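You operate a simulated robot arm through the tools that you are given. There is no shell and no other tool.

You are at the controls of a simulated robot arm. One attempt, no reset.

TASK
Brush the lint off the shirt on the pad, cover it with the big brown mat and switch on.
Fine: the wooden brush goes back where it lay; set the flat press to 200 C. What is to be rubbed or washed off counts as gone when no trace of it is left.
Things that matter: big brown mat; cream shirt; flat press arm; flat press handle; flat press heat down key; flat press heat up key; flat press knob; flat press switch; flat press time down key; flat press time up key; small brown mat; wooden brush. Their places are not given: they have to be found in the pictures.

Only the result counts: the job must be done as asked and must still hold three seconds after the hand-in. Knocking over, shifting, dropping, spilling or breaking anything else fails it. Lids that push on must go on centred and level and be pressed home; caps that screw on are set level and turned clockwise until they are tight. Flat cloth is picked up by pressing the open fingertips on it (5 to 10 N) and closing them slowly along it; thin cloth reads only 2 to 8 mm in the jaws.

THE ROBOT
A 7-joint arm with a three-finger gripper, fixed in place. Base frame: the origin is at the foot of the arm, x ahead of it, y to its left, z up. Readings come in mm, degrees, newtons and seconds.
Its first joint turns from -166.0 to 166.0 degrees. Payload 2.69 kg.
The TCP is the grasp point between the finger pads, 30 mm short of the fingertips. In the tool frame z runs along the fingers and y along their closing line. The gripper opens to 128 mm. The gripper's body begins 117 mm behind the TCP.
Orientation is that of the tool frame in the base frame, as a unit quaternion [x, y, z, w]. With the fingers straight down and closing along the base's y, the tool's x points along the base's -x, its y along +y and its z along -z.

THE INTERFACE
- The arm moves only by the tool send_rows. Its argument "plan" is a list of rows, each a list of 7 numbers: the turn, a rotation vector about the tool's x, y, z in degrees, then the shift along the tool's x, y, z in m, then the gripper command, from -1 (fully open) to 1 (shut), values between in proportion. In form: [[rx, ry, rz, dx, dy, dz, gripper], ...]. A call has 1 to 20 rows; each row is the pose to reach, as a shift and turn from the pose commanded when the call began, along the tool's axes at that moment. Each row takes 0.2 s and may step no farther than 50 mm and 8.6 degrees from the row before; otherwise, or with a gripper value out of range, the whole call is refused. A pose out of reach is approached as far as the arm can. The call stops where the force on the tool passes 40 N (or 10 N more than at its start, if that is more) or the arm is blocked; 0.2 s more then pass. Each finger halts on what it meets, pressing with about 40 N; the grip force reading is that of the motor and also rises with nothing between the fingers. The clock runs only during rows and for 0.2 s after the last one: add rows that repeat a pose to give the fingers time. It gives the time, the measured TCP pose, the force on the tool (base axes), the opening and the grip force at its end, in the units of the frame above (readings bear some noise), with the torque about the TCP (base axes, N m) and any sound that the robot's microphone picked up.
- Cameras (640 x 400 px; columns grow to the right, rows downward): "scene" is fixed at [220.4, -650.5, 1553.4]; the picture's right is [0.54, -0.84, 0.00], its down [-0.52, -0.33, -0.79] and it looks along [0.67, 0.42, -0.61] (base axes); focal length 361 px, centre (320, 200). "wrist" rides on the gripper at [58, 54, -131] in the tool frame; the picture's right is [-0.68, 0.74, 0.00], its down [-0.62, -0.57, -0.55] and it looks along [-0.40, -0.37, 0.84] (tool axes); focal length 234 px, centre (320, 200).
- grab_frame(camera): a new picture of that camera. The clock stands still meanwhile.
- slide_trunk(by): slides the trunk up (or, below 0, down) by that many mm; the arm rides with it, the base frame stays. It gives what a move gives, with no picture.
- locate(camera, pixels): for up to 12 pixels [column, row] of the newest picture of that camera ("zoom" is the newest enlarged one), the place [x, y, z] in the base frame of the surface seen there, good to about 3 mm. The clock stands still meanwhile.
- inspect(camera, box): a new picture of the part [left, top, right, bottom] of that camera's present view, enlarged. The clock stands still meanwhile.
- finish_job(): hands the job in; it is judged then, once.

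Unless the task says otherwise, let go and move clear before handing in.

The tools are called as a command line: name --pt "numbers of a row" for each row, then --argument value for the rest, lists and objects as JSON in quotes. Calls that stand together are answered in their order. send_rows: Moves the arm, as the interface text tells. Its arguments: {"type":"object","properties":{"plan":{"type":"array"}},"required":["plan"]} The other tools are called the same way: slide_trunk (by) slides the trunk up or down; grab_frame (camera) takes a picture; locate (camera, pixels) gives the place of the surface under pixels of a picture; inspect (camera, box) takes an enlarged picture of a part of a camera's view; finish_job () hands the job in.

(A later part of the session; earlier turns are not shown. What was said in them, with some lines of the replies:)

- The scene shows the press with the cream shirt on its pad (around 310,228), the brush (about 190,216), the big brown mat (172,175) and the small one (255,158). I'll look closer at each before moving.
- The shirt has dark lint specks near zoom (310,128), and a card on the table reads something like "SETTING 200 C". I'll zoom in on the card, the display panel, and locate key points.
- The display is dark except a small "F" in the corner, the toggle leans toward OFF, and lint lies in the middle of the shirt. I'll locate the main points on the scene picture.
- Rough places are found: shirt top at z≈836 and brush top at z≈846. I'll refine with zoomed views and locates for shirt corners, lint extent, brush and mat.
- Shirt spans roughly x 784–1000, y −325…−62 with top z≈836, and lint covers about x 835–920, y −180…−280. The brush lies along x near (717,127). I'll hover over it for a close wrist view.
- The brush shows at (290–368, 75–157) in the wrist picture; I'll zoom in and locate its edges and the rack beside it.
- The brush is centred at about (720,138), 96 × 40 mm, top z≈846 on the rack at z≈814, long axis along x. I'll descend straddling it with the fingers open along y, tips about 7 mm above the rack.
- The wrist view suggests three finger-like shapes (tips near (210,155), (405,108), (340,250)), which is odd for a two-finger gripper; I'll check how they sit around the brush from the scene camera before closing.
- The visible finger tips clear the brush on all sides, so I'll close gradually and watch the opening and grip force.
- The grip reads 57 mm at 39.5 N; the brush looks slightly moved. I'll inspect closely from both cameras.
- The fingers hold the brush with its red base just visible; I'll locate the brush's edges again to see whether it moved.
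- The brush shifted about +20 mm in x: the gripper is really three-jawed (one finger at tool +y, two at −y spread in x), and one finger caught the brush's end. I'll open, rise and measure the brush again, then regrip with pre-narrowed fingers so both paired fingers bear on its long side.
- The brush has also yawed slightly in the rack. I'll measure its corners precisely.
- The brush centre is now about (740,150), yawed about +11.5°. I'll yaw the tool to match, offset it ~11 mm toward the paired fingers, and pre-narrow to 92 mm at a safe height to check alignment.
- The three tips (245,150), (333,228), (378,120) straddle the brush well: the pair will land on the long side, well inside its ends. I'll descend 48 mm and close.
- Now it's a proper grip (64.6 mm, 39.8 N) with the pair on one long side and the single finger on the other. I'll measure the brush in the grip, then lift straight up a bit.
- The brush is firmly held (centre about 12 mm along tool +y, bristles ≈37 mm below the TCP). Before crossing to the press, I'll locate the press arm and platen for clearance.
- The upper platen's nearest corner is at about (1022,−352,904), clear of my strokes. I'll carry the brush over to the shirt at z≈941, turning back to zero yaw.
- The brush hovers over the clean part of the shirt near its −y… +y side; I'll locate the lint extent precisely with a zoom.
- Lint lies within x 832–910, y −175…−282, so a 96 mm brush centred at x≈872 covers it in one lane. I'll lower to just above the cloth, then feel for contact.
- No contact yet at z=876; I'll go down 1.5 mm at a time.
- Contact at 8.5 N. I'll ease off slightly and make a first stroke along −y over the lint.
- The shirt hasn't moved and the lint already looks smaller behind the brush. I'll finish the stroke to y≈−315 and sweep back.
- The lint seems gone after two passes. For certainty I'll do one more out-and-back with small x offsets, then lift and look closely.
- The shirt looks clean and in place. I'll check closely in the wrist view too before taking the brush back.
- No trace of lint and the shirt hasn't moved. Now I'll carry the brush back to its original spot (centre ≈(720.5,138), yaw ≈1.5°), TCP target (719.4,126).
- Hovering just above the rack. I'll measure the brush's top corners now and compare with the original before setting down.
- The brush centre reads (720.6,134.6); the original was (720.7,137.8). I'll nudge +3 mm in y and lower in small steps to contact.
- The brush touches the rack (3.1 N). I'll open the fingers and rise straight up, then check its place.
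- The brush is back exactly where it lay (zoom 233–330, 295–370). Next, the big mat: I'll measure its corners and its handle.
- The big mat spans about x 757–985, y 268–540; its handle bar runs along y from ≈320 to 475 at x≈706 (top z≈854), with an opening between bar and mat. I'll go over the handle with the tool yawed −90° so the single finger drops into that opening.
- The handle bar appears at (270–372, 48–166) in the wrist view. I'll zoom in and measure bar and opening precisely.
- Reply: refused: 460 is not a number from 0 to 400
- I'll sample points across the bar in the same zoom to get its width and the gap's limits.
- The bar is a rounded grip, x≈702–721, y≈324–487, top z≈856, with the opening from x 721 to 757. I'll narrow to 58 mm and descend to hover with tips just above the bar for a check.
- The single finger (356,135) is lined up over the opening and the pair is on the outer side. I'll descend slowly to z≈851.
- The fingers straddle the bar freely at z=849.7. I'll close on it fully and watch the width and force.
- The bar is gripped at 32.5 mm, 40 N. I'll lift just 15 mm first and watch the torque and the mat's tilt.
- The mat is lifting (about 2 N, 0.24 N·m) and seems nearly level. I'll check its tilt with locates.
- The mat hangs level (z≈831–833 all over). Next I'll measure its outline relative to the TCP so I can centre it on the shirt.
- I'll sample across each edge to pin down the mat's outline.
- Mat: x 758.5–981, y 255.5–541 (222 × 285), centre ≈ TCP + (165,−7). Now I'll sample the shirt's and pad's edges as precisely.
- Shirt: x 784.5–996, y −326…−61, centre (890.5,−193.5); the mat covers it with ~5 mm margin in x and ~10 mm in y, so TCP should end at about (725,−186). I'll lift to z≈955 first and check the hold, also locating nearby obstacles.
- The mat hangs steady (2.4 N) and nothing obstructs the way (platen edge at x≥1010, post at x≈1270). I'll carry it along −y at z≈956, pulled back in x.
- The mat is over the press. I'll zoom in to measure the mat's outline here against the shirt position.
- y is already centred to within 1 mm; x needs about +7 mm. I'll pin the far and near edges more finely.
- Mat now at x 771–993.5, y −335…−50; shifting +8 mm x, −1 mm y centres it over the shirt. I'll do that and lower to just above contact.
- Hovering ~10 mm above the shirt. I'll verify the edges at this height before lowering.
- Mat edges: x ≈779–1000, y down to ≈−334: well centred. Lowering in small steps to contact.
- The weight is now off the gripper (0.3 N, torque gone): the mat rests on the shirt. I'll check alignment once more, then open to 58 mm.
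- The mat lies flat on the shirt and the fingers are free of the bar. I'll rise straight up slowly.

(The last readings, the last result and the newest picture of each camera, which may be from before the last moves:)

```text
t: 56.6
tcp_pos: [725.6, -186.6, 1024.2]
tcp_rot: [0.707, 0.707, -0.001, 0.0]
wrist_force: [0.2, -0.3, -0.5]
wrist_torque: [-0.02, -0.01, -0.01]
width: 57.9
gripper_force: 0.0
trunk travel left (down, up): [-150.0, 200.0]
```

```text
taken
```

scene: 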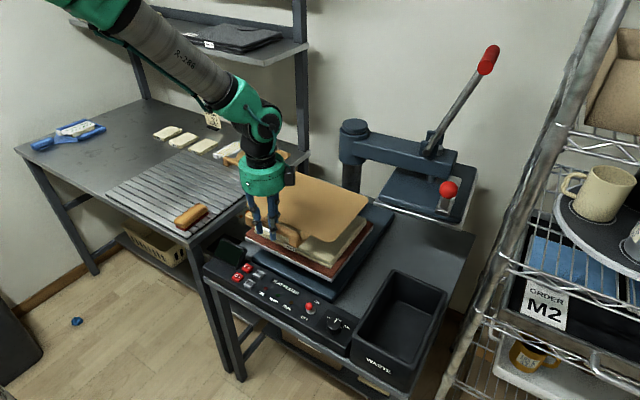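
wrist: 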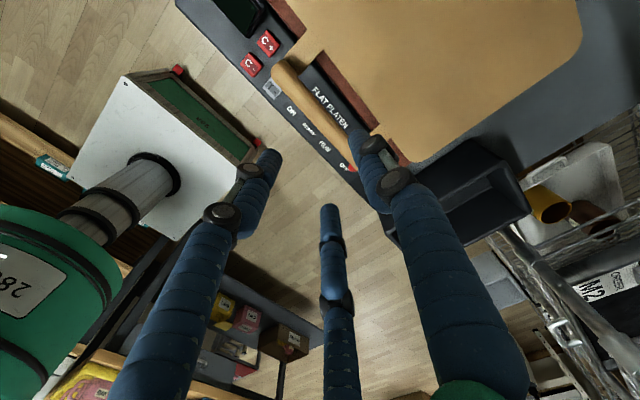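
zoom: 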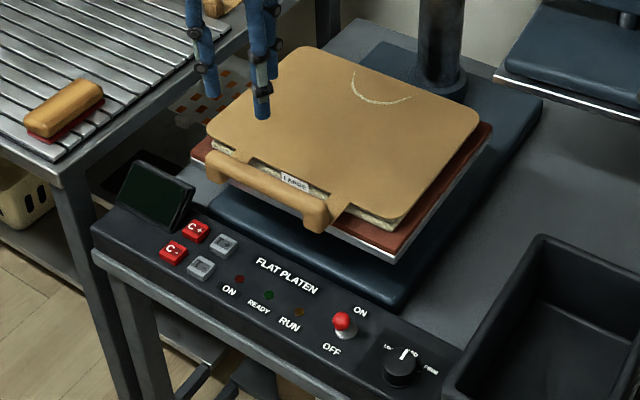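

The mat is in place. I'll zoom in on the mat edges to judge coverage, and on the panel with its switch and keys.

inspect --camera "scene" --box '[280, 185, 420, 285]'

inspect --camera "scene" --box '[270, 215, 350, 275]'

inspect --camera "scene" --box '[280, 270, 380, 335]'

locate --camera "zoom" --pixels '[[200, 225], [192, 262], [185, 245], [212, 262], [170, 262], [240, 225], [180, 310], [330, 355], [350, 320], [150, 250], [192, 222], [205, 240]]'

```text
4.00 times, centred on (350, 235) of scene
```

zoom: 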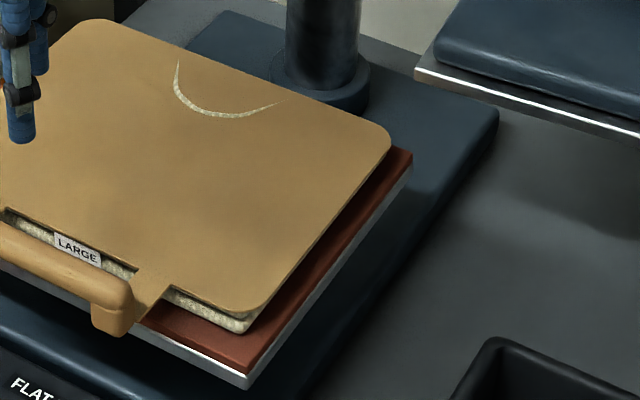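

```text
6.67 times, centred on (310, 245) of scene
```

zoom: 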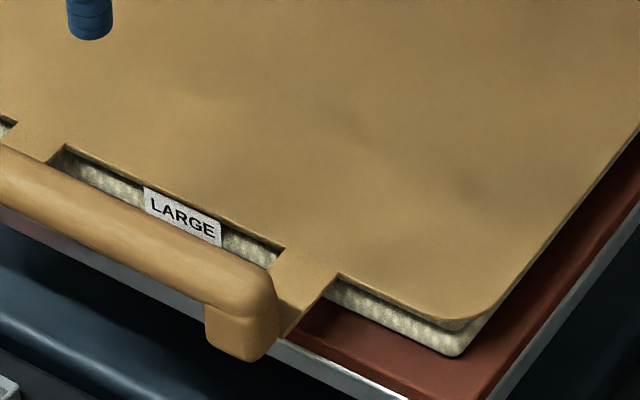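

```text
6.15 times, centred on (330, 302) of scene
```

zoom: 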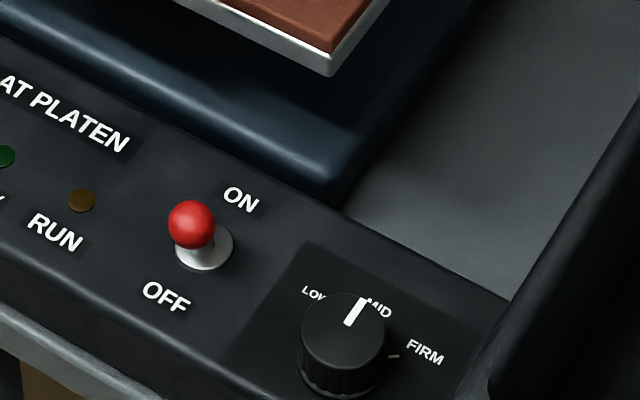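

```text
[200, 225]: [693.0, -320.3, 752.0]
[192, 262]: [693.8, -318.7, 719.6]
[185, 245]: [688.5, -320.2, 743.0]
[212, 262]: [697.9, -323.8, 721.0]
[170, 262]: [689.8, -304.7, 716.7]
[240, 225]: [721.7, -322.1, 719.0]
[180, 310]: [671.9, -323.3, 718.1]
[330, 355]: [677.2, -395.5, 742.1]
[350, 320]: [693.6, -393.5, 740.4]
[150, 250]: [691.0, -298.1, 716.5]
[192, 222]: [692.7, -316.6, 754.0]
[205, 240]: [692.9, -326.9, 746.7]
```

The shirt top is fully covered (only its side shows under the near edge). The toggle's red ball is at about (695,−320,748), leaning to OFF (−x); ON is toward +x. I'll turn the tool back to zero yaw, close the fingers and move in front of the panel for a closer look.

send_rows --pt "0 0 -8.2 -0.012 -0.008 0 0.3" --pt "0 0 -16.4 -0.024 -0.016 0 0.5" --pt "0 0 -24.6 -0.036 -0.024 0 0.7" --pt "0 0 -32.8 -0.048 -0.032 0 1.0" --pt "0 0 -41 -0.06 -0.04 0 1.0" --pt "0 0 -49.2 -0.072 -0.048 0 1.0" --pt "0 0 -57.4 -0.084 -0.056 0 1.0" --pt "0 0 -65.6 -0.096 -0.064 0 1.0" --pt "0 0 -73.8 -0.108 -0.072 0.01 1.0" --pt "0 0 -82 -0.12 -0.08 0.02 1.0" --pt "0 0 -90 -0.1334 -0.0856 0.024 1.0" --pt "0 0 -90 -0.1334 -0.0856 0.024 1.0"

grab_frame --camera "wrist"

grab_frame --camera "scene"

```text
t: 59.2
tcp_pos: [638.2, -319.0, 999.0]
tcp_rot: [0.0, 1.0, 0.0, 0.0]
wrist_force: [-0.5, -0.6, -0.2]
wrist_torque: [0.01, 0.03, 0.01]
width: 1.9
gripper_force: 31.6
trunk travel left (down, up): [-150.0, 200.0]
```

```text
taken
```

wrist: 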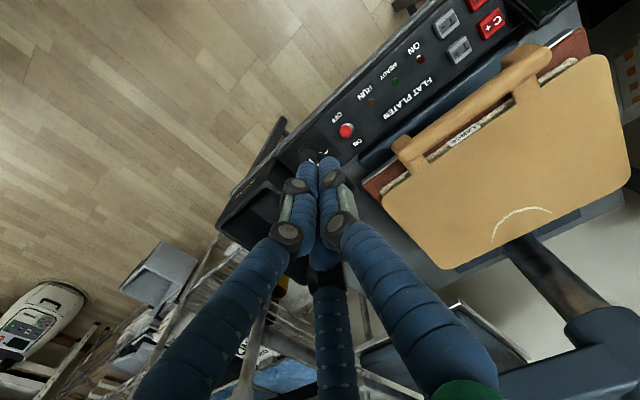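

```text
taken
```

scene: 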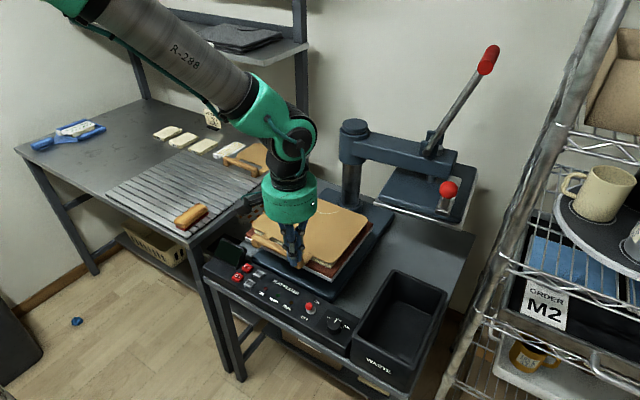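

The toggle ball is at (346,130) in the wrist view; I'll zoom in on the panel to measure the toggle, keys, handle end.

inspect --camera "wrist" --box '[310, 90, 390, 150]'

locate --camera "zoom" --pixels '[[285, 245], [270, 250], [300, 245], [285, 230], [285, 265], [300, 262], [315, 255], [330, 270], [200, 180], [380, 340], [290, 275], [310, 230]]'

inspect --camera "scene" --box '[205, 235, 335, 325]'

locate --camera "zoom" --pixels '[[195, 140], [150, 180], [240, 165], [200, 207], [60, 30], [190, 95], [110, 50], [80, 100], [150, 120], [520, 335], [195, 155], [240, 180]]'

```text
6.67 times, centred on (350, 120) of wrist
```

zoom: 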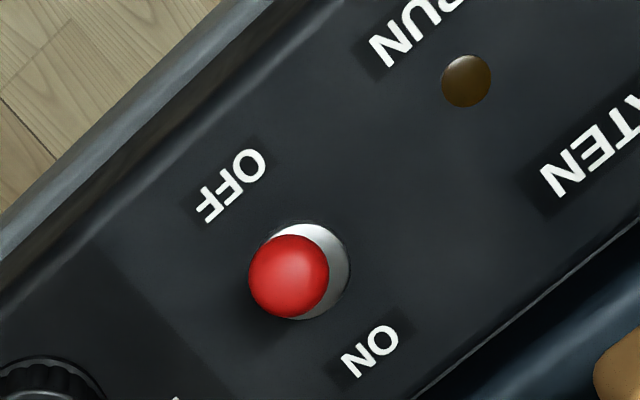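

```text
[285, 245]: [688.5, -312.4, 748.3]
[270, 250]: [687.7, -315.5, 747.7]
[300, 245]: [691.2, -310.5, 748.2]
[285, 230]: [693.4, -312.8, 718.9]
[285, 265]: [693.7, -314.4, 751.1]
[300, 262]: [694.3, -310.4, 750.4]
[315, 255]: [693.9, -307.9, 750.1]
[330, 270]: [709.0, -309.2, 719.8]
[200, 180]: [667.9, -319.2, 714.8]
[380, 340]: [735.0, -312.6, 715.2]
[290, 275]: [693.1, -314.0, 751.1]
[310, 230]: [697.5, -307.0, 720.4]
```

```text
4.44 times, centred on (270, 280) of scene
```

zoom: 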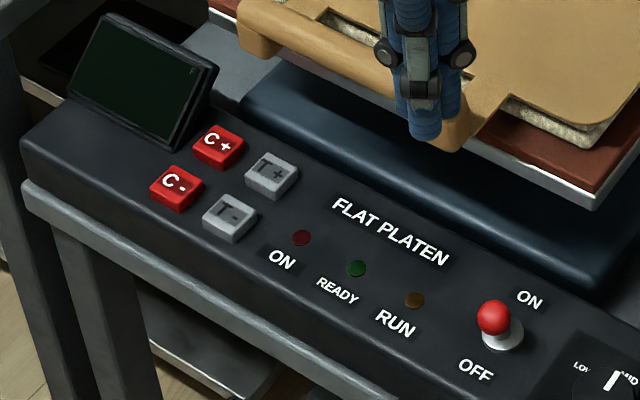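

```text
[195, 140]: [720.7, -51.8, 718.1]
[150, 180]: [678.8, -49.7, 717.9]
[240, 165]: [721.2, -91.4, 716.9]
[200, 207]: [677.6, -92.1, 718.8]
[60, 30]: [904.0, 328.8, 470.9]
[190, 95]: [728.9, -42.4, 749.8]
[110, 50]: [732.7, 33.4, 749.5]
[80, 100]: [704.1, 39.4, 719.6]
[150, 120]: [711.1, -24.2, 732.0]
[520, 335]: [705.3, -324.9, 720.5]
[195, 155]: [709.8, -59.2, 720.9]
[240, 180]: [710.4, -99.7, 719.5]
```

Ball centre ≈(696.5,−315,743.5), pivot ≈(704.5,−314): it must be pushed ≈16 mm toward +x. I'll lean the hand back 25° (toward −x) so it clears the mat handle, and bring the closed fingertips down in front of the ball.

send_rows --pt "0 -8 0 0 0.002 0.02 1.0" --pt "0 -16 0 -0.002 0.004 0.05 1.0" --pt "0 -24 0 -0.004 0.006 0.085 1.0" --pt "0 -25 0 -0.0068 0.0084 0.12 1.0" --pt "0 -25 0 -0.0068 0.0084 0.155 1.0" --pt "0 -25 0 -0.0068 0.0084 0.185 1.0" --pt "0 -25 0 -0.0068 0.0084 0.197 1.0" --pt "0 -25 0 -0.0068 0.0084 0.197 1.0"

grab_frame --camera "wrist"

inspect --camera "scene" --box '[200, 170, 400, 340]'

```text
t: 61.0
tcp_pos: [644.8, -311.1, 801.4]
tcp_rot: [0.0, 0.976, 0.0, 0.217]
wrist_force: [0.2, 1.4, 0.2]
wrist_torque: [0.03, 0.01, 0.02]
width: 2.0
gripper_force: 31.4
trunk travel left (down, up): [-150.0, 200.0]
```

```text
taken
```

wrist: 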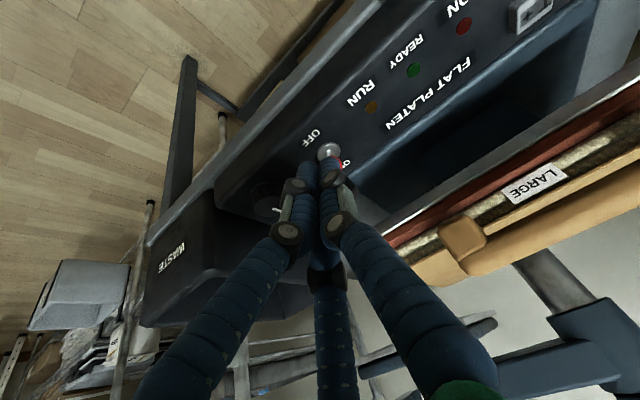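

```text
2.35 times, centred on (300, 255) of scene
```

zoom: 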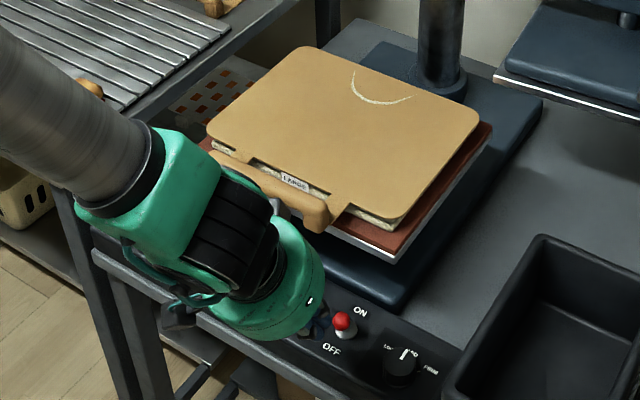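

The hand clears the handle well. I'll descend the last 39 mm beside the toggle and look.

send_rows --pt "0 0 0 0.0055 0.0003 0.0118 1.0" --pt "0 0 0 0.011 0.0003 0.0235 1.0" --pt "0 0 0 0.0148 0.0003 0.0317 1.0" --pt "0 0 0 0.0165 0.0003 0.0353 1.0" --pt "0 0 0 0.0165 0.0003 0.0353 1.0"

inspect --camera "wrist" --box '[240, 110, 400, 220]'

inspect --camera "scene" --box '[270, 270, 370, 335]'

```text
t: 62.2
tcp_pos: [646.2, -311.1, 763.8]
tcp_rot: [0.0, 0.976, -0.001, 0.217]
wrist_force: [0.6, -0.8, 0.3]
wrist_torque: [0.01, -0.02, 0.02]
width: 1.9
gripper_force: 31.4
trunk travel left (down, up): [-150.0, 200.0]
```

```text
3.64 times, centred on (320, 165) of wrist
```

zoom: 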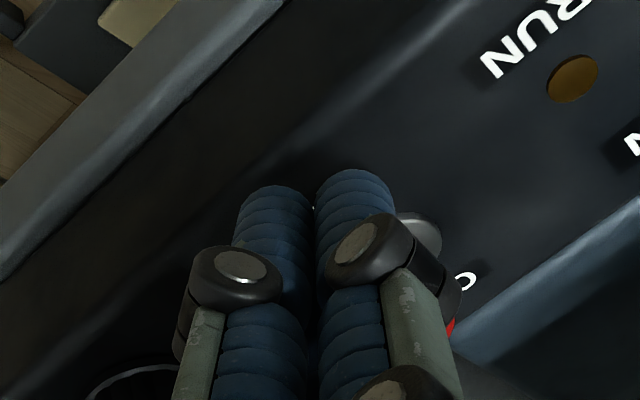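

```text
6.15 times, centred on (320, 302) of scene
```

zoom: 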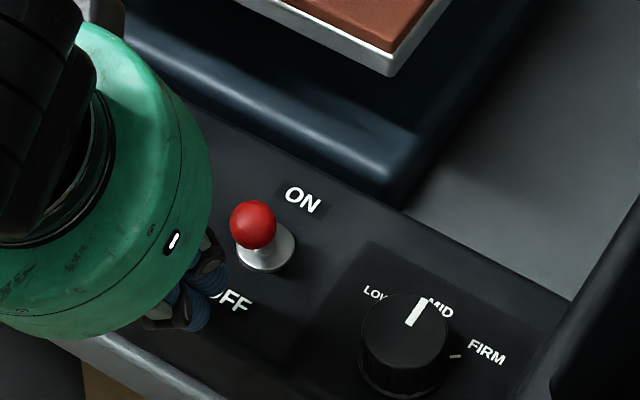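

Fingertips sit just in front (−x) of the ball. I'll push toward +x in small steps, watching force.

send_rows --pt "0 0 0 -0.00362 0 0.0017 1.0" --pt "0 0 0 -0.00725 0 0.0034 1.0" --pt "0 0 0 -0.01087 0 0.0051 1.0" --pt "0 0 0 -0.0145 0 0.0068 1.0" --pt "0 0 0 -0.0181 0 0.0085 1.0"

inspect --camera "scene" --box '[270, 270, 370, 335]'

```text
t: 63.4
tcp_pos: [665.4, -312.4, 763.0]
tcp_rot: [-0.001, 0.976, 0.001, 0.217]
wrist_force: [-0.8, -1.5, -0.1]
wrist_torque: [0.0, 0.02, 0.02]
width: 2.1
gripper_force: 31.0
trunk travel left (down, up): [-150.0, 200.0]
```

```text
6.15 times, centred on (320, 302) of scene
```

zoom: 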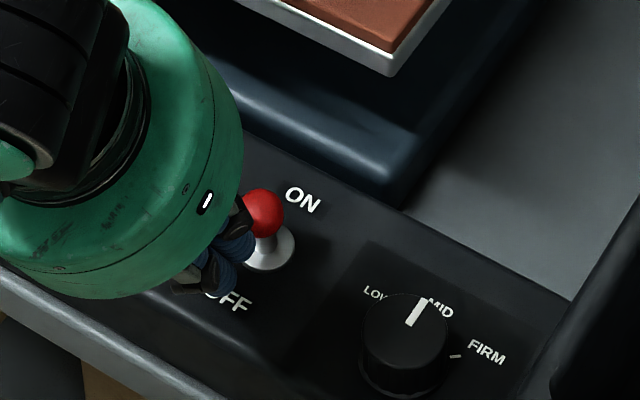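

The ball has begun to move toward ON (now upright at zoom (265,212)). I'll continue another ~16 mm.

send_rows --pt "0 0 0 -0.00362 0 0.0017 1.0" --pt "0 0 0 -0.00725 0 0.0034 1.0" --pt "0 0 0 -0.01087 0 0.0051 1.0" --pt "0 0 0 -0.0127 0 0.0059 1.0" --pt "0 0 0 -0.0127 0 0.0059 1.0"

inspect --camera "scene" --box '[205, 235, 365, 335]'

```text
t: 64.6
tcp_pos: [678.0, -311.6, 763.3]
tcp_rot: [0.0, 0.976, 0.0, 0.216]
wrist_force: [-12.8, -2.7, 4.5]
wrist_torque: [-0.05, 0.06, -0.1]
width: 1.8
gripper_force: 31.2
trunk travel left (down, up): [-150.0, 200.0]
heard: click
```

```text
4.00 times, centred on (285, 285) of scene
```

zoom: 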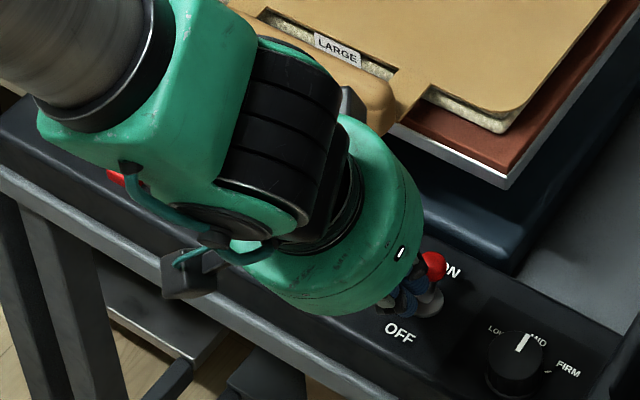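

A click was heard and the lever is against its ON stop. I'll back off and rise to view the display.

send_rows --pt "0 0 0 0.0091 0 -0.0042 1.0" --pt "0 0 0 0.0181 0 -0.0085 1.0" --pt "0 0 0 0.0317 0 -0.0148 1.0" --pt "0 0 0 0.0235 0 -0.035 1.0" --pt "0 0 0 0.015 0 -0.055 1.0" --pt "0 0 0 0.007 0 -0.078 1.0" --pt "0 0 0 -0.0019 0 -0.0985 1.0" --pt "0 0 0 -0.0019 0 -0.0985 1.0"

grab_frame --camera "scene"

inspect --camera "scene" --box '[205, 235, 365, 335]'

inspect --camera "scene" --box '[210, 230, 260, 262]'

```text
t: 66.4
tcp_pos: [636.3, -311.9, 853.9]
tcp_rot: [0.001, 0.976, 0.0, 0.217]
wrist_force: [-0.6, -0.4, -0.5]
wrist_torque: [0.02, 0.02, 0.0]
width: 2.2
gripper_force: 31.4
trunk travel left (down, up): [-150.0, 200.0]
```

```text
taken
```

scene: 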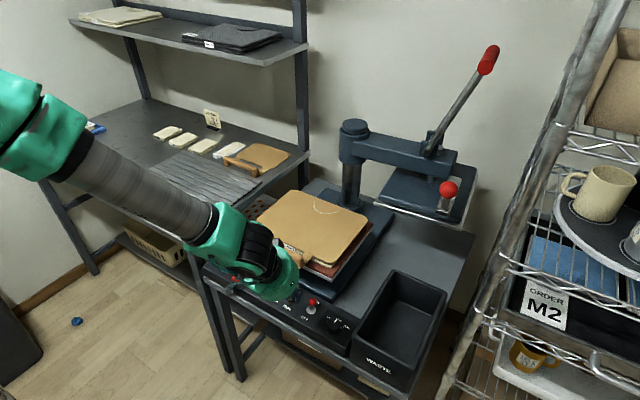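

```text
4.00 times, centred on (285, 285) of scene
```

zoom: 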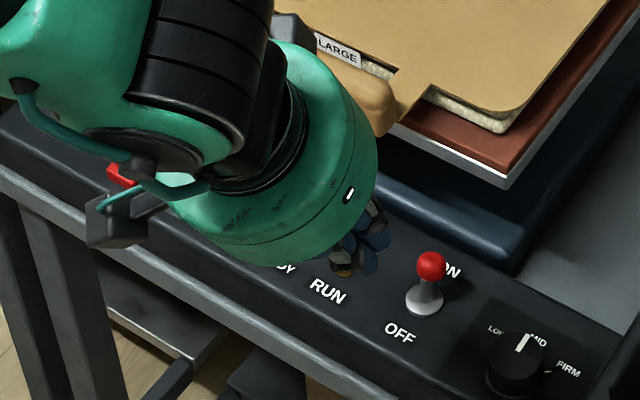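

```text
12.50 times, centred on (235, 246) of scene
```

zoom: 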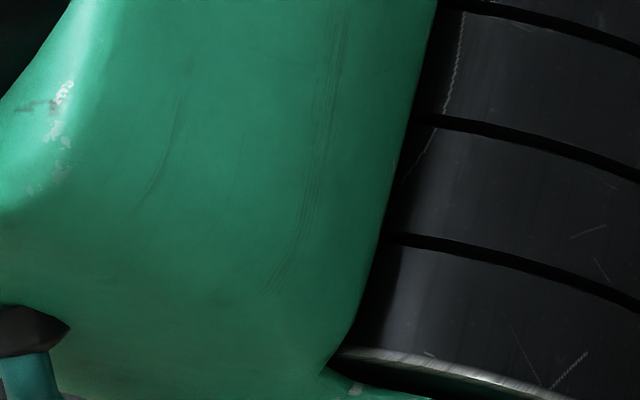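

The toggle now leans to ON. The arm hides the display, so I'll straighten up and rise clear to read it.

send_rows --pt "0 5 0 -0.0127 0 -0.0272 1.0" --pt "0 12 0 -0.0254 0 -0.0544 1.0" --pt "0 18 0 -0.0382 0.015 -0.0815 1.0" --pt "0 25 0 -0.048 0.05 -0.108 1.0" --pt "0 25 0 -0.055 0.09 -0.135 1.0" --pt "0 25 0 -0.062 0.13 -0.162 1.0" --pt "0 25 0 -0.0686 0.162 -0.1844 1.0" --pt "0 25 0 -0.0686 0.162 -0.1844 1.0"

grab_frame --camera "wrist"

inspect --camera "scene" --box '[205, 230, 335, 320]'

```text
t: 68.2
tcp_pos: [623.8, -148.5, 1051.1]
tcp_rot: [0.001, 1.0, 0.001, 0.0]
wrist_force: [1.0, 0.1, 0.4]
wrist_torque: [-0.04, -0.04, 0.02]
width: 2.0
gripper_force: 31.5
trunk travel left (down, up): [-150.0, 200.0]
```

```text
taken
```

wrist: 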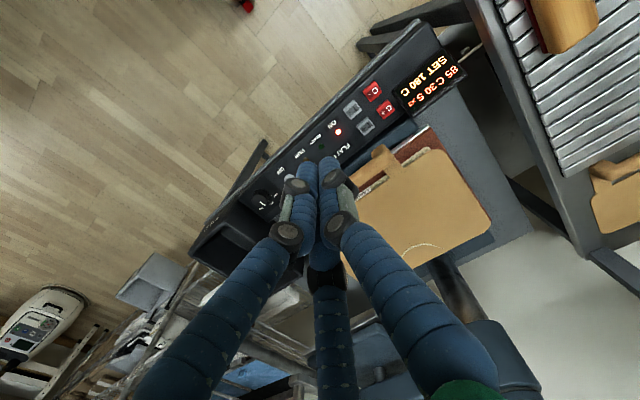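

```text
4.44 times, centred on (270, 275) of scene
```

zoom: 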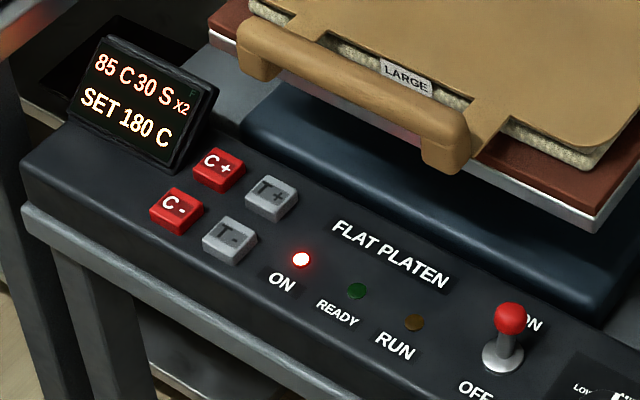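

The press is on: the display shows "85 C 30 S x2 / SET 180 C" and the ON lamp is lit. I need C+ presses up to 200. I'll zoom in on the display and locate the keys exactly.

inspect --camera "scene" --box '[215, 235, 255, 265]'

inspect --camera "scene" --box '[230, 255, 280, 290]'

locate --camera "zoom" --pixels '[[204, 100], [97, 215], [340, 170], [225, 290], [150, 95], [255, 95], [200, 65], [200, 125], [215, 145], [200, 135], [260, 110], [60, 60]]'

inspect --camera "wrist" --box '[330, 60, 470, 160]'

locate --camera "zoom" --pixels '[[195, 145], [260, 225], [100, 215], [165, 300], [285, 195], [230, 225], [265, 250], [262, 200], [250, 320], [300, 390], [360, 200], [560, 60]]'

```text
13.33 times, centred on (235, 250) of scene
```

zoom: 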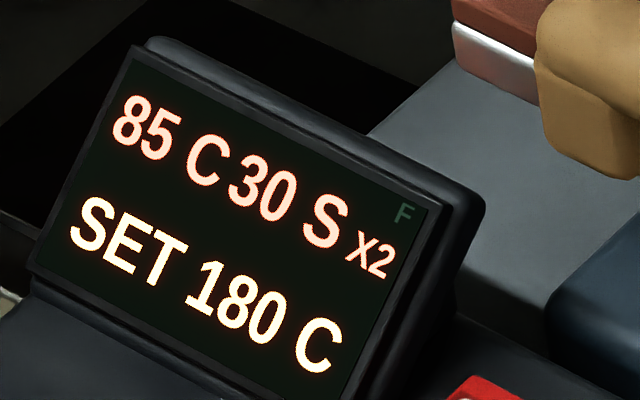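

```text
11.43 times, centred on (255, 272) of scene
```

zoom: 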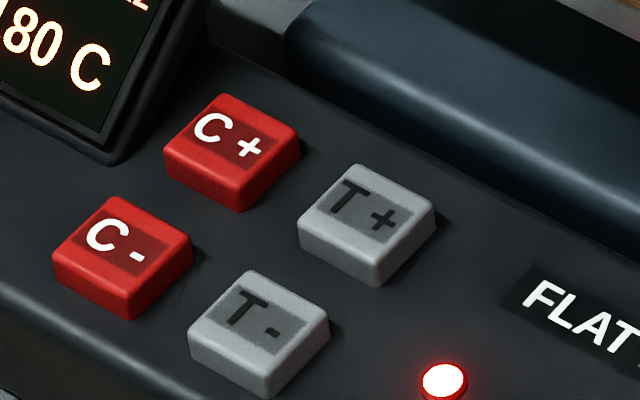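

```text
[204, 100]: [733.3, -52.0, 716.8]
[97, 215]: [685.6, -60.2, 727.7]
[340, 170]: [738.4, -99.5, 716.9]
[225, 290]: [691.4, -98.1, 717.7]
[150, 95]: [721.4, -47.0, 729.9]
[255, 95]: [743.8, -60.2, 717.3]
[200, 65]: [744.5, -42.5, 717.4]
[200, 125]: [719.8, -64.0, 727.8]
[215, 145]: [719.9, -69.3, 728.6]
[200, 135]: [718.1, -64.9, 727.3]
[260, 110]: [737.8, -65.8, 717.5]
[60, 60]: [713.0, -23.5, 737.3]
```

```text
4.00 times, centred on (400, 110) of wrist
```

zoom: 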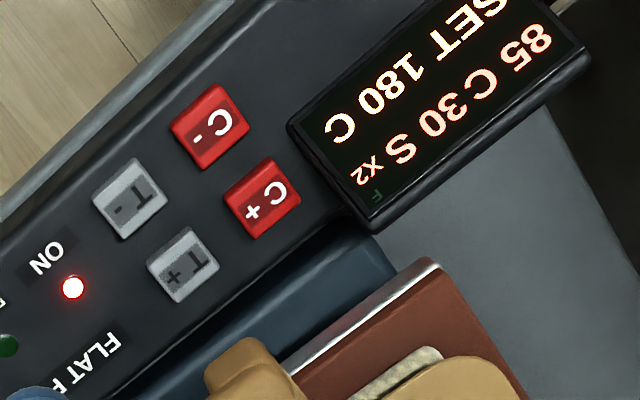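

```text
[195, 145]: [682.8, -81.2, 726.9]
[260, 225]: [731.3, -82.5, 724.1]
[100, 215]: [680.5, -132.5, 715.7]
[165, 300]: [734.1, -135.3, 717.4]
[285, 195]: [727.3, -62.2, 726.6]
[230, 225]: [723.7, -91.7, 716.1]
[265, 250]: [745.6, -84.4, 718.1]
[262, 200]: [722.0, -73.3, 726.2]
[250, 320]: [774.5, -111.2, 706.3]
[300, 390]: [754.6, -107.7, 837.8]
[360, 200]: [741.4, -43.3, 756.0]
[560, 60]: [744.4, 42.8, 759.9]
```

C+ is centred at about (722,−73), top z≈727; C− and T+ are ~40 mm away. I'll come in with closed fingers leaned back 35° (clear of the handle), to a point above C+.

send_rows --pt "0 -7 0 -0.015 0.015 0.02 1.0" --pt "0 -14 0 -0.03 0.03 0.045 1.0" --pt "0 -21 0 -0.045 0.045 0.075 1.0" --pt "0 -28 0 -0.06 0.06 0.11 1.0" --pt "0 -35 0 -0.075 0.075 0.145 1.0" --pt "0 -35 0 -0.085 0.0795 0.185 1.0" --pt "0 -35 0 -0.0922 0.0795 0.22 1.0" --pt "0 -35 0 -0.0922 0.0795 0.25 1.0" --pt "0 -35 0 -0.0922 0.0795 0.25 1.0"

grab_frame --camera "wrist"

inspect --camera "scene" --box '[190, 200, 340, 310]'

```text
t: 70.2
tcp_pos: [715.2, -70.8, 800.4]
tcp_rot: [0.001, 0.954, -0.001, 0.301]
wrist_force: [-0.2, -0.5, 0.9]
wrist_torque: [0.0, -0.02, -0.03]
width: 2.2
gripper_force: 30.7
trunk travel left (down, up): [-150.0, 200.0]
```

```text
taken
```

wrist: 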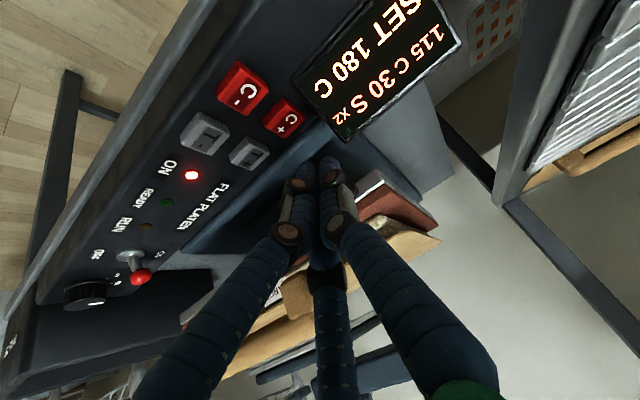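

```text
3.64 times, centred on (265, 255) of scene
```

zoom: 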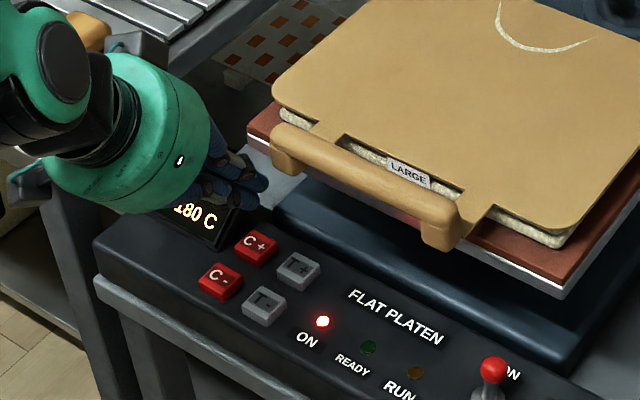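

The hand clears the handle; the wrist camera also sees the display ("SET 180 C"). I'll go down to just above the C+ key.

send_rows --pt "0 0 0 0.0069 0 0.0098 1.0" --pt "0 0 0 0.0138 0 0.0197 1.0" --pt "0 0 0 0.0184 0 0.0262 1.0" --pt "0 0 0 0.0195 0 0.0278 1.0" --pt "0 0 0 0.0195 0 0.0278 1.0"

inspect --camera "wrist" --box '[220, 60, 420, 200]'

inspect --camera "scene" --box '[210, 230, 290, 290]'

```text
t: 71.4
tcp_pos: [714.9, -69.8, 764.6]
tcp_rot: [0.0, 0.954, -0.001, 0.3]
wrist_force: [0.6, 0.1, -0.2]
wrist_torque: [0.0, 0.0, 0.0]
width: 2.2
gripper_force: 31.5
trunk travel left (down, up): [-150.0, 200.0]
```

```text
2.86 times, centred on (320, 130) of wrist
```

zoom: 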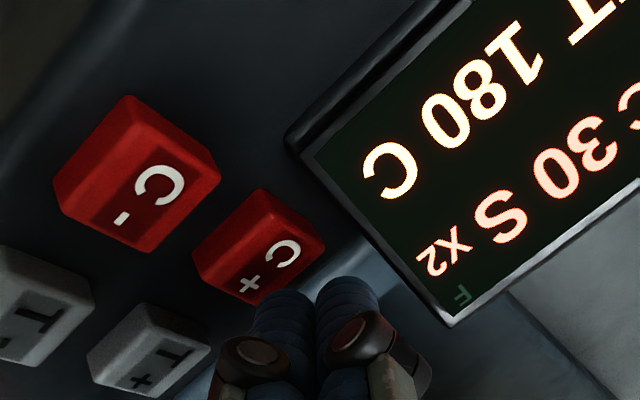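

```text
6.67 times, centred on (250, 260) of scene
```

zoom: 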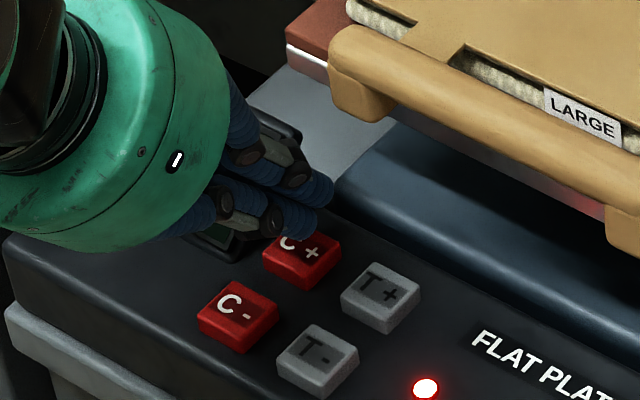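

The tips look slightly beyond (+x of) the key's centre. I'll locate the tip surfaces to correct the aim.

locate --camera "zoom" --pixels '[[300, 215], [318, 218], [310, 228], [295, 230], [320, 190], [330, 185], [325, 210], [280, 225], [302, 250], [302, 262], [335, 262], [270, 255]]'

grab_frame --camera "wrist"

locate --camera "wrist" --pixels '[[318, 165], [342, 160], [318, 162], [342, 157], [298, 140], [310, 150], [300, 146], [325, 170]]'

```text
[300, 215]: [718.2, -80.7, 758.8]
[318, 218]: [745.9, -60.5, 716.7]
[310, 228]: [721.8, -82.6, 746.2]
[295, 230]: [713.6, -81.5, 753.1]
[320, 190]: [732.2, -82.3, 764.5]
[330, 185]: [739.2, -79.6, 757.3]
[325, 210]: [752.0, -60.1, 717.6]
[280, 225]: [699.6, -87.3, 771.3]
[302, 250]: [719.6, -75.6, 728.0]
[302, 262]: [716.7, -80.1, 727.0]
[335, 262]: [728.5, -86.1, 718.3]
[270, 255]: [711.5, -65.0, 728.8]
```

```text
taken
```

wrist: 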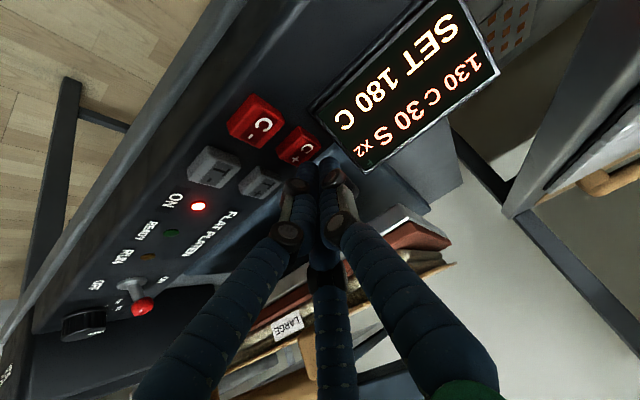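

```text
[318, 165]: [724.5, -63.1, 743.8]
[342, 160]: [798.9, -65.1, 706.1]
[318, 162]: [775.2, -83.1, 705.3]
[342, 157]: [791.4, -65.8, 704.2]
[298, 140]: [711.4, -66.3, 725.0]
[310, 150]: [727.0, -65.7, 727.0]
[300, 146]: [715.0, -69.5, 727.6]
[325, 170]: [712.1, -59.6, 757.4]
```

The model fits: the lowest edge of the front-left finger is at about (719,−74,731), right over C+ (centre (722,−73)). Pressing down in 1 mm steps.

send_rows --pt "0 0 0 0.0011 0 0.0016 1.0" --pt "0 0 0 0.0017 0 0.0025 1.0" --pt "0 0 0 0.0023 0 0.0033 1.0" --pt "0 0 0 0.0029 0 0.0041 1.0"

inspect --camera "wrist" --box '[220, 0, 500, 180]'

```text
t: 72.4
tcp_pos: [716.1, -69.5, 760.6]
tcp_rot: [0.001, 0.954, 0.0, 0.3]
wrist_force: [0.3, -0.5, 0.8]
wrist_torque: [0.0, -0.02, 0.02]
width: 1.9
gripper_force: 30.8
trunk travel left (down, up): [-150.0, 200.0]
```

```text
2.22 times, centred on (360, 90) of wrist
```

zoom: 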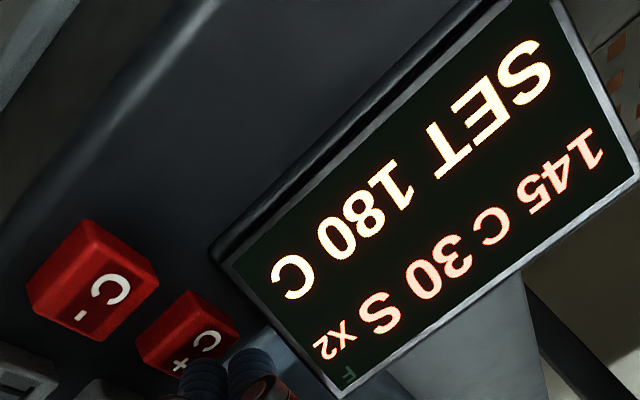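

No contact yet; I'll keep pressing down.

send_rows --pt "0 0 0 0.0006 0 0.0008 1.0" --pt "0 0 0 0.0011 0 0.0016 1.0" --pt "0 0 0 0.0017 0 0.0025 1.0"

inspect --camera "wrist" --box '[220, 0, 500, 180]'

```text
t: 73.2
tcp_pos: [714.7, -69.3, 757.9]
tcp_rot: [-0.001, 0.954, 0.0, 0.301]
wrist_force: [-0.7, 0.4, -0.2]
wrist_torque: [0.03, -0.01, -0.02]
width: 2.3
gripper_force: 31.4
trunk travel left (down, up): [-150.0, 200.0]
```

```text
2.22 times, centred on (360, 90) of wrist
```

zoom: 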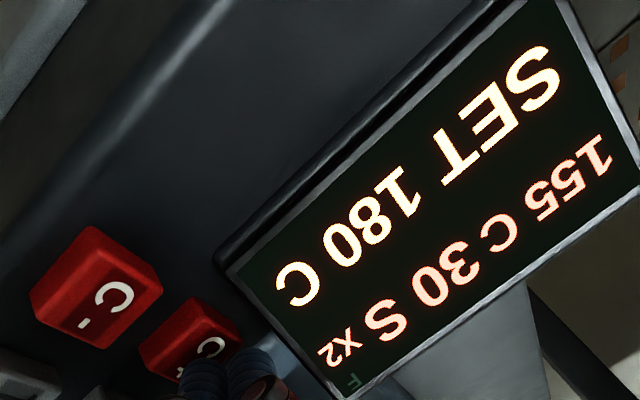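

send_rows --pt "0 0 0 0.0006 0 0.0008 1.0" --pt "0 0 0 0.0011 0 0.0016 1.0" --pt "0 0 0 0.0017 0 0.0025 1.0"

inspect --camera "wrist" --box '[220, 0, 500, 180]'

inspect --camera "scene" --box '[210, 230, 290, 290]'

```text
t: 74.0
tcp_pos: [715.4, -68.8, 754.2]
tcp_rot: [0.0, 0.954, 0.0, 0.3]
wrist_force: [0.5, 0.7, 0.6]
wrist_torque: [-0.01, 0.0, -0.01]
width: 2.4
gripper_force: 31.5
trunk travel left (down, up): [-150.0, 200.0]
```

```text
2.22 times, centred on (360, 90) of wrist
```

zoom: 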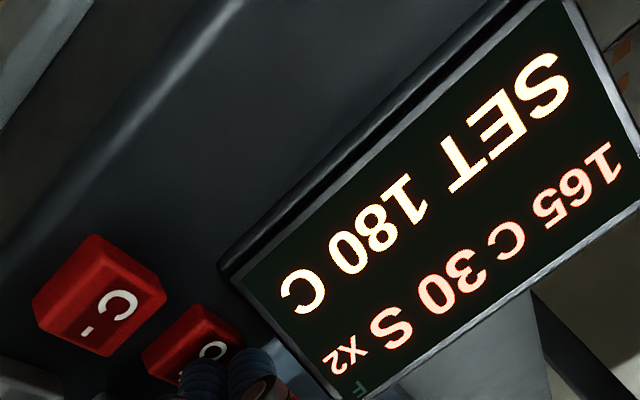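

```text
6.67 times, centred on (250, 260) of scene
```

zoom: 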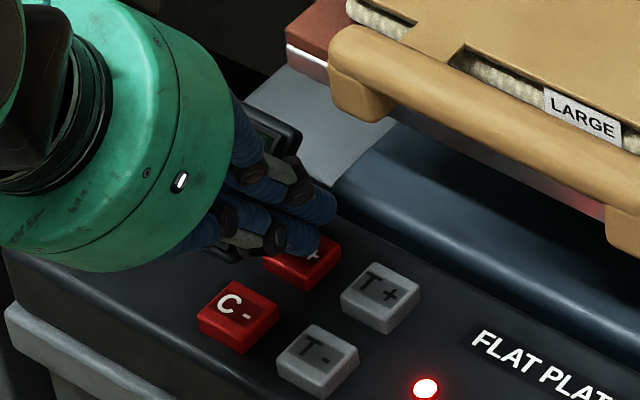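

Still no force although the tip looks close. I'll check tip surface heights relative to the key in this view.

locate --camera "zoom" --pixels '[[300, 240], [310, 245], [315, 250], [308, 252], [300, 256], [320, 240], [290, 250], [302, 262], [320, 262], [316, 256], [325, 215], [330, 222]]'

```text
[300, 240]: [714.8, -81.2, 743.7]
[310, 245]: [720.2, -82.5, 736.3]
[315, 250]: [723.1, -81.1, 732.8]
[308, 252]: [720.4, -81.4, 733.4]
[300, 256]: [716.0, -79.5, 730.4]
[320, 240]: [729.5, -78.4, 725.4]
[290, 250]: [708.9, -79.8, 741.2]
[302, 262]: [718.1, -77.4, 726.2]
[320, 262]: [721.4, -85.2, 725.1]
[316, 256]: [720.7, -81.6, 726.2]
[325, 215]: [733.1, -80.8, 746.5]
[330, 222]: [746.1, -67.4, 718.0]
```

The tip bottom is at z≈729–730, about 3 mm above the key top. Continuing down slowly.

send_rows --pt "0 0 0 0.0006 0 0.0008 1.0" --pt "0 0 0 0.0011 0 0.0016 1.0" --pt "0 0 0 0.0017 0 0.0025 1.0"

send_rows --pt "0 0 0 0.0006 0 0.0008 1.0" --pt "0 0 0 0.0006 0 0.0008 1.0"

inspect --camera "wrist" --box '[220, 0, 500, 180]'

```text
t: 74.8
tcp_pos: [716.3, -69.7, 750.6]
tcp_rot: [0.0, 0.954, 0.0, 0.301]
wrist_force: [0.2, 1.0, 1.9]
wrist_torque: [-0.01, 0.01, 0.02]
width: 2.2
gripper_force: 31.6
trunk travel left (down, up): [-150.0, 200.0]
heard: click
```

```text
t: 75.4
tcp_pos: [714.7, -70.3, 750.9]
tcp_rot: [0.0, 0.954, 0.001, 0.301]
wrist_force: [-0.4, 0.1, 2.4]
wrist_torque: [0.0, 0.01, -0.03]
width: 2.3
gripper_force: 31.7
trunk travel left (down, up): [-150.0, 200.0]
```

```text
2.22 times, centred on (360, 90) of wrist
```

zoom: 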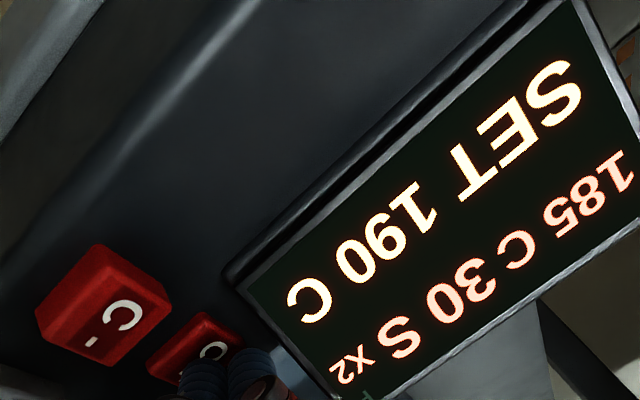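

A click and SET now reads 190 C: each press adds 10. I'll release by rising 7 mm first.

send_rows --pt "0 0 0 -0.0017 0 -0.0025 1.0" --pt "0 0 0 -0.004 0 -0.0057 1.0" --pt "0 0 0 -0.004 0 -0.0057 1.0"

inspect --camera "wrist" --box '[220, 0, 500, 180]'

```text
t: 76.2
tcp_pos: [715.3, -68.2, 758.5]
tcp_rot: [0.0, 0.954, 0.0, 0.301]
wrist_force: [0.4, -0.3, 0.5]
wrist_torque: [0.02, -0.02, 0.0]
width: 2.2
gripper_force: 31.5
trunk travel left (down, up): [-150.0, 200.0]
```

```text
2.22 times, centred on (360, 90) of wrist
```

zoom: 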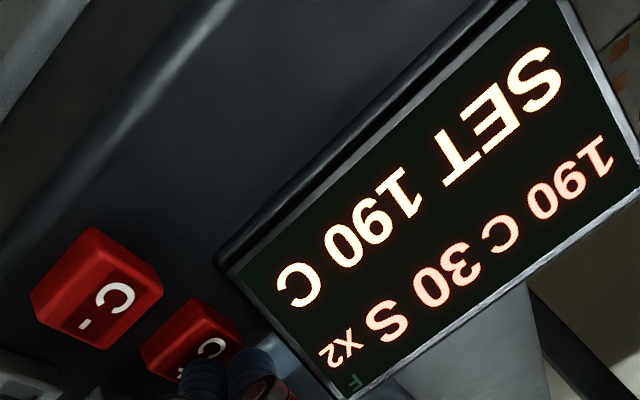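

Released; it still reads 190 C. Now one more press, stopping at the same depth as before.

send_rows --pt "0 0 0 0.0017 0 0.0025 1.0" --pt "0 0 0 0.0029 0 0.0041 1.0" --pt "0 0 0 0.0034 0 0.0049 1.0" --pt "0 0 0 0.004 0 0.0057 1.0"

inspect --camera "wrist" --box '[220, 0, 500, 180]'

```text
t: 77.2
tcp_pos: [716.5, -68.9, 750.8]
tcp_rot: [-0.001, 0.954, 0.001, 0.301]
wrist_force: [-1.6, 0.7, 2.3]
wrist_torque: [0.02, 0.02, 0.01]
width: 2.4
gripper_force: 31.8
trunk travel left (down, up): [-150.0, 200.0]
heard: click
```

```text
2.22 times, centred on (360, 90) of wrist
```

zoom: 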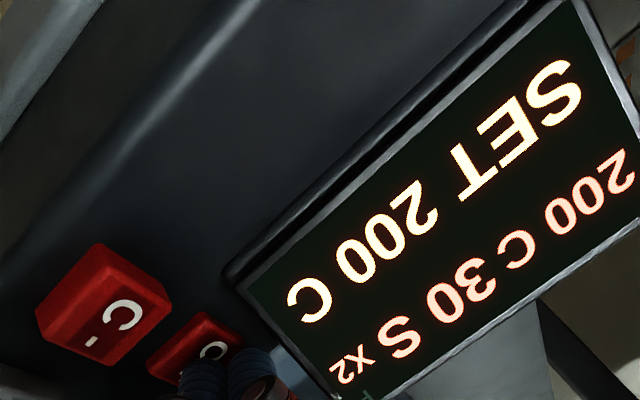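

SET reads 200 C. I'll rise off the key and move clear, then verify everything.

send_rows --pt "0 0 0 -0.0057 0 -0.0082 1.0" --pt "0 0 0 -0.0172 0 -0.0246 1.0" --pt "0 0 0 -0.0287 0 -0.041 1.0" --pt "0 5 0 -0.036 0 -0.072 1.0" --pt "0 12 0 -0.043 0 -0.104 1.0" --pt "0 20 0 -0.05 0 -0.136 1.0" --pt "0 28 0 -0.058 0 -0.168 1.0" --pt "0 35 0 -0.0657 0 -0.1982 1.0" --pt "0 35 0 -0.0657 0 -0.1982 1.0"

grab_frame --camera "scene"

inspect --camera "scene" --box '[205, 180, 385, 320]'

grab_frame --camera "wrist"

```text
t: 79.2
tcp_pos: [656.4, -69.3, 948.3]
tcp_rot: [0.001, 1.0, 0.0, -0.002]
wrist_force: [-0.4, -0.8, -1.8]
wrist_torque: [0.08, 0.06, 0.03]
width: 2.3
gripper_force: 31.2
out of reach, approached as far as the arm can: row 6, 7
trunk travel left (down, up): [-150.0, 200.0]
```

```text
taken
```

scene: 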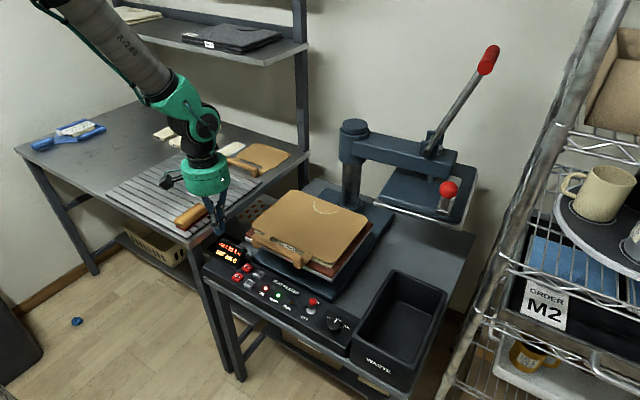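

```text
2.86 times, centred on (295, 250) of scene
```

zoom: 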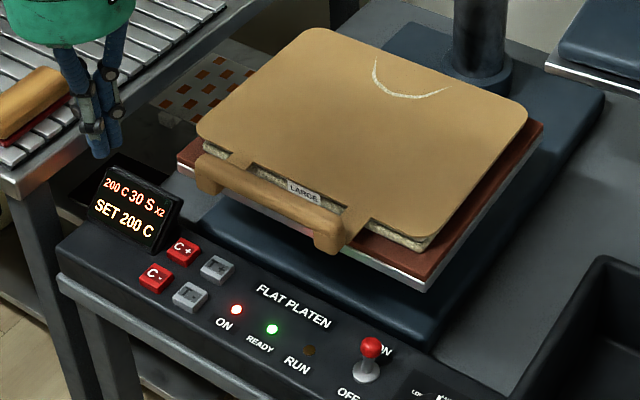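

```text
taken
```

wrist: 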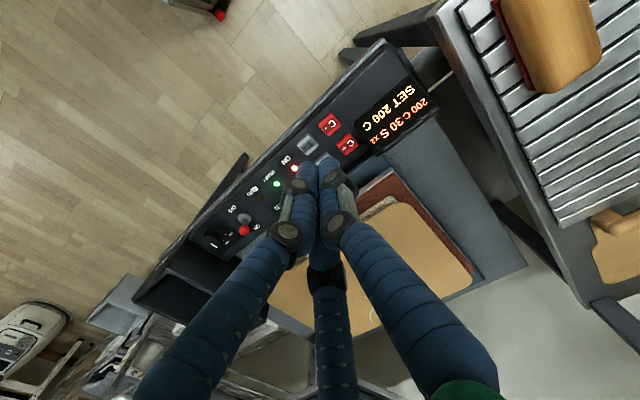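

The display reads 200 C / SET 200 C with ON and READY lit, and the toggle is at ON. I'll double-check mat coverage at its edges and the brush's final place.

inspect --camera "scene" --box '[240, 180, 400, 280]'

locate --camera "zoom" --pixels '[[360, 92], [360, 96], [360, 100], [440, 236], [440, 240], [440, 244], [440, 248], [300, 290], [300, 296], [300, 300], [300, 304], [300, 308]]'

locate --camera "zoom" --pixels '[[140, 104], [140, 108], [140, 112], [140, 116], [70, 180], [60, 185], [365, 328], [500, 150], [150, 232], [200, 255], [225, 50], [55, 195]]'

inspect --camera "scene" --box '[100, 100, 310, 240]'

```text
4.00 times, centred on (320, 230) of scene
```

zoom: 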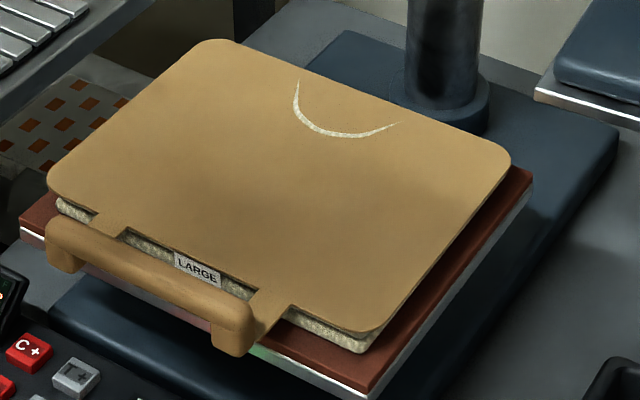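

```text
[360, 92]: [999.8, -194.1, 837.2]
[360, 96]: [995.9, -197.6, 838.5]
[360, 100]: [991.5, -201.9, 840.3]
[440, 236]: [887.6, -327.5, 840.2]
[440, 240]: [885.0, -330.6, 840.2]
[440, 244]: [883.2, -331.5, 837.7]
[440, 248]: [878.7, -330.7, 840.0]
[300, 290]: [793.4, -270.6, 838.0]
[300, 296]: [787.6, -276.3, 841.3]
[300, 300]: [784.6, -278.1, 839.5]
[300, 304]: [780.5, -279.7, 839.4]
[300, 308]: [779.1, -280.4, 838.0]
```

```text
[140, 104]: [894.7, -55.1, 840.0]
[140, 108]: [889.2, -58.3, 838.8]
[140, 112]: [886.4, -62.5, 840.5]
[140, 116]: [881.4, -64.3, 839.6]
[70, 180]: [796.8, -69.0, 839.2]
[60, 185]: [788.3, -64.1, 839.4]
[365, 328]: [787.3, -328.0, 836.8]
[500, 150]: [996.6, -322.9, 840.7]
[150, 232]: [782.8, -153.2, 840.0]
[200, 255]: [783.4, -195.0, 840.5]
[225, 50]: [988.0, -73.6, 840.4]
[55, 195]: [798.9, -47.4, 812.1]
```

```text
2.86 times, centred on (205, 170) of scene
```

zoom: 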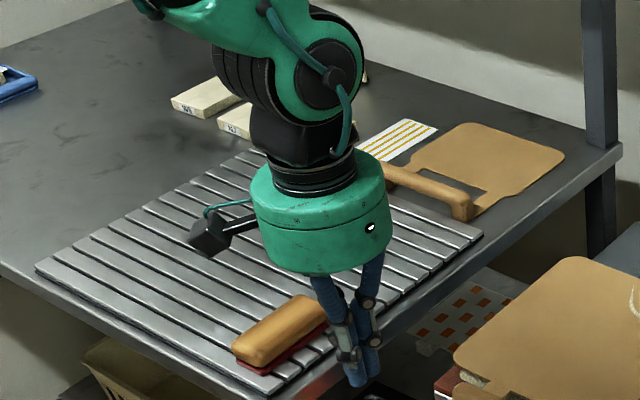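

The mat covers the whole shirt (mat x 779–1001, y −333…−51 over shirt x 784.5–996, y −326…−61). The brush lies where it did at the start, the press is on with SET 200 C, and the arm is clear. Handing in.

finish_job

```text
The job is handed in.
```

The job is handed in. My last pictures showed everything done as asked:

- **Lint:** I made four brush strokes over the shirt. No specks showed in either camera afterwards, and the shirt had not shifted.
- **Brush:** It is back on the rack where it lay. My first grip nudged it about 20 mm, so I regripped it and put it down again at the place I had measured at the start.
- **Mat:** The big brown mat covers the whole top of the shirt, about 5 mm past it along x and 7–10 mm along y. The shirt's side shows under the near edge. A curved sliver of collar seam shows through the mat in the pictures.
- **Press:** The switch is at ON and the heat is set to 200 C. The display reads 200 C with the ON and READY lamps lit.

The card on the table also says 60 S and FIRM. You asked only for the heat, so I left the time at "30 S x2" and the knob near MID. I did not lower the press arm.
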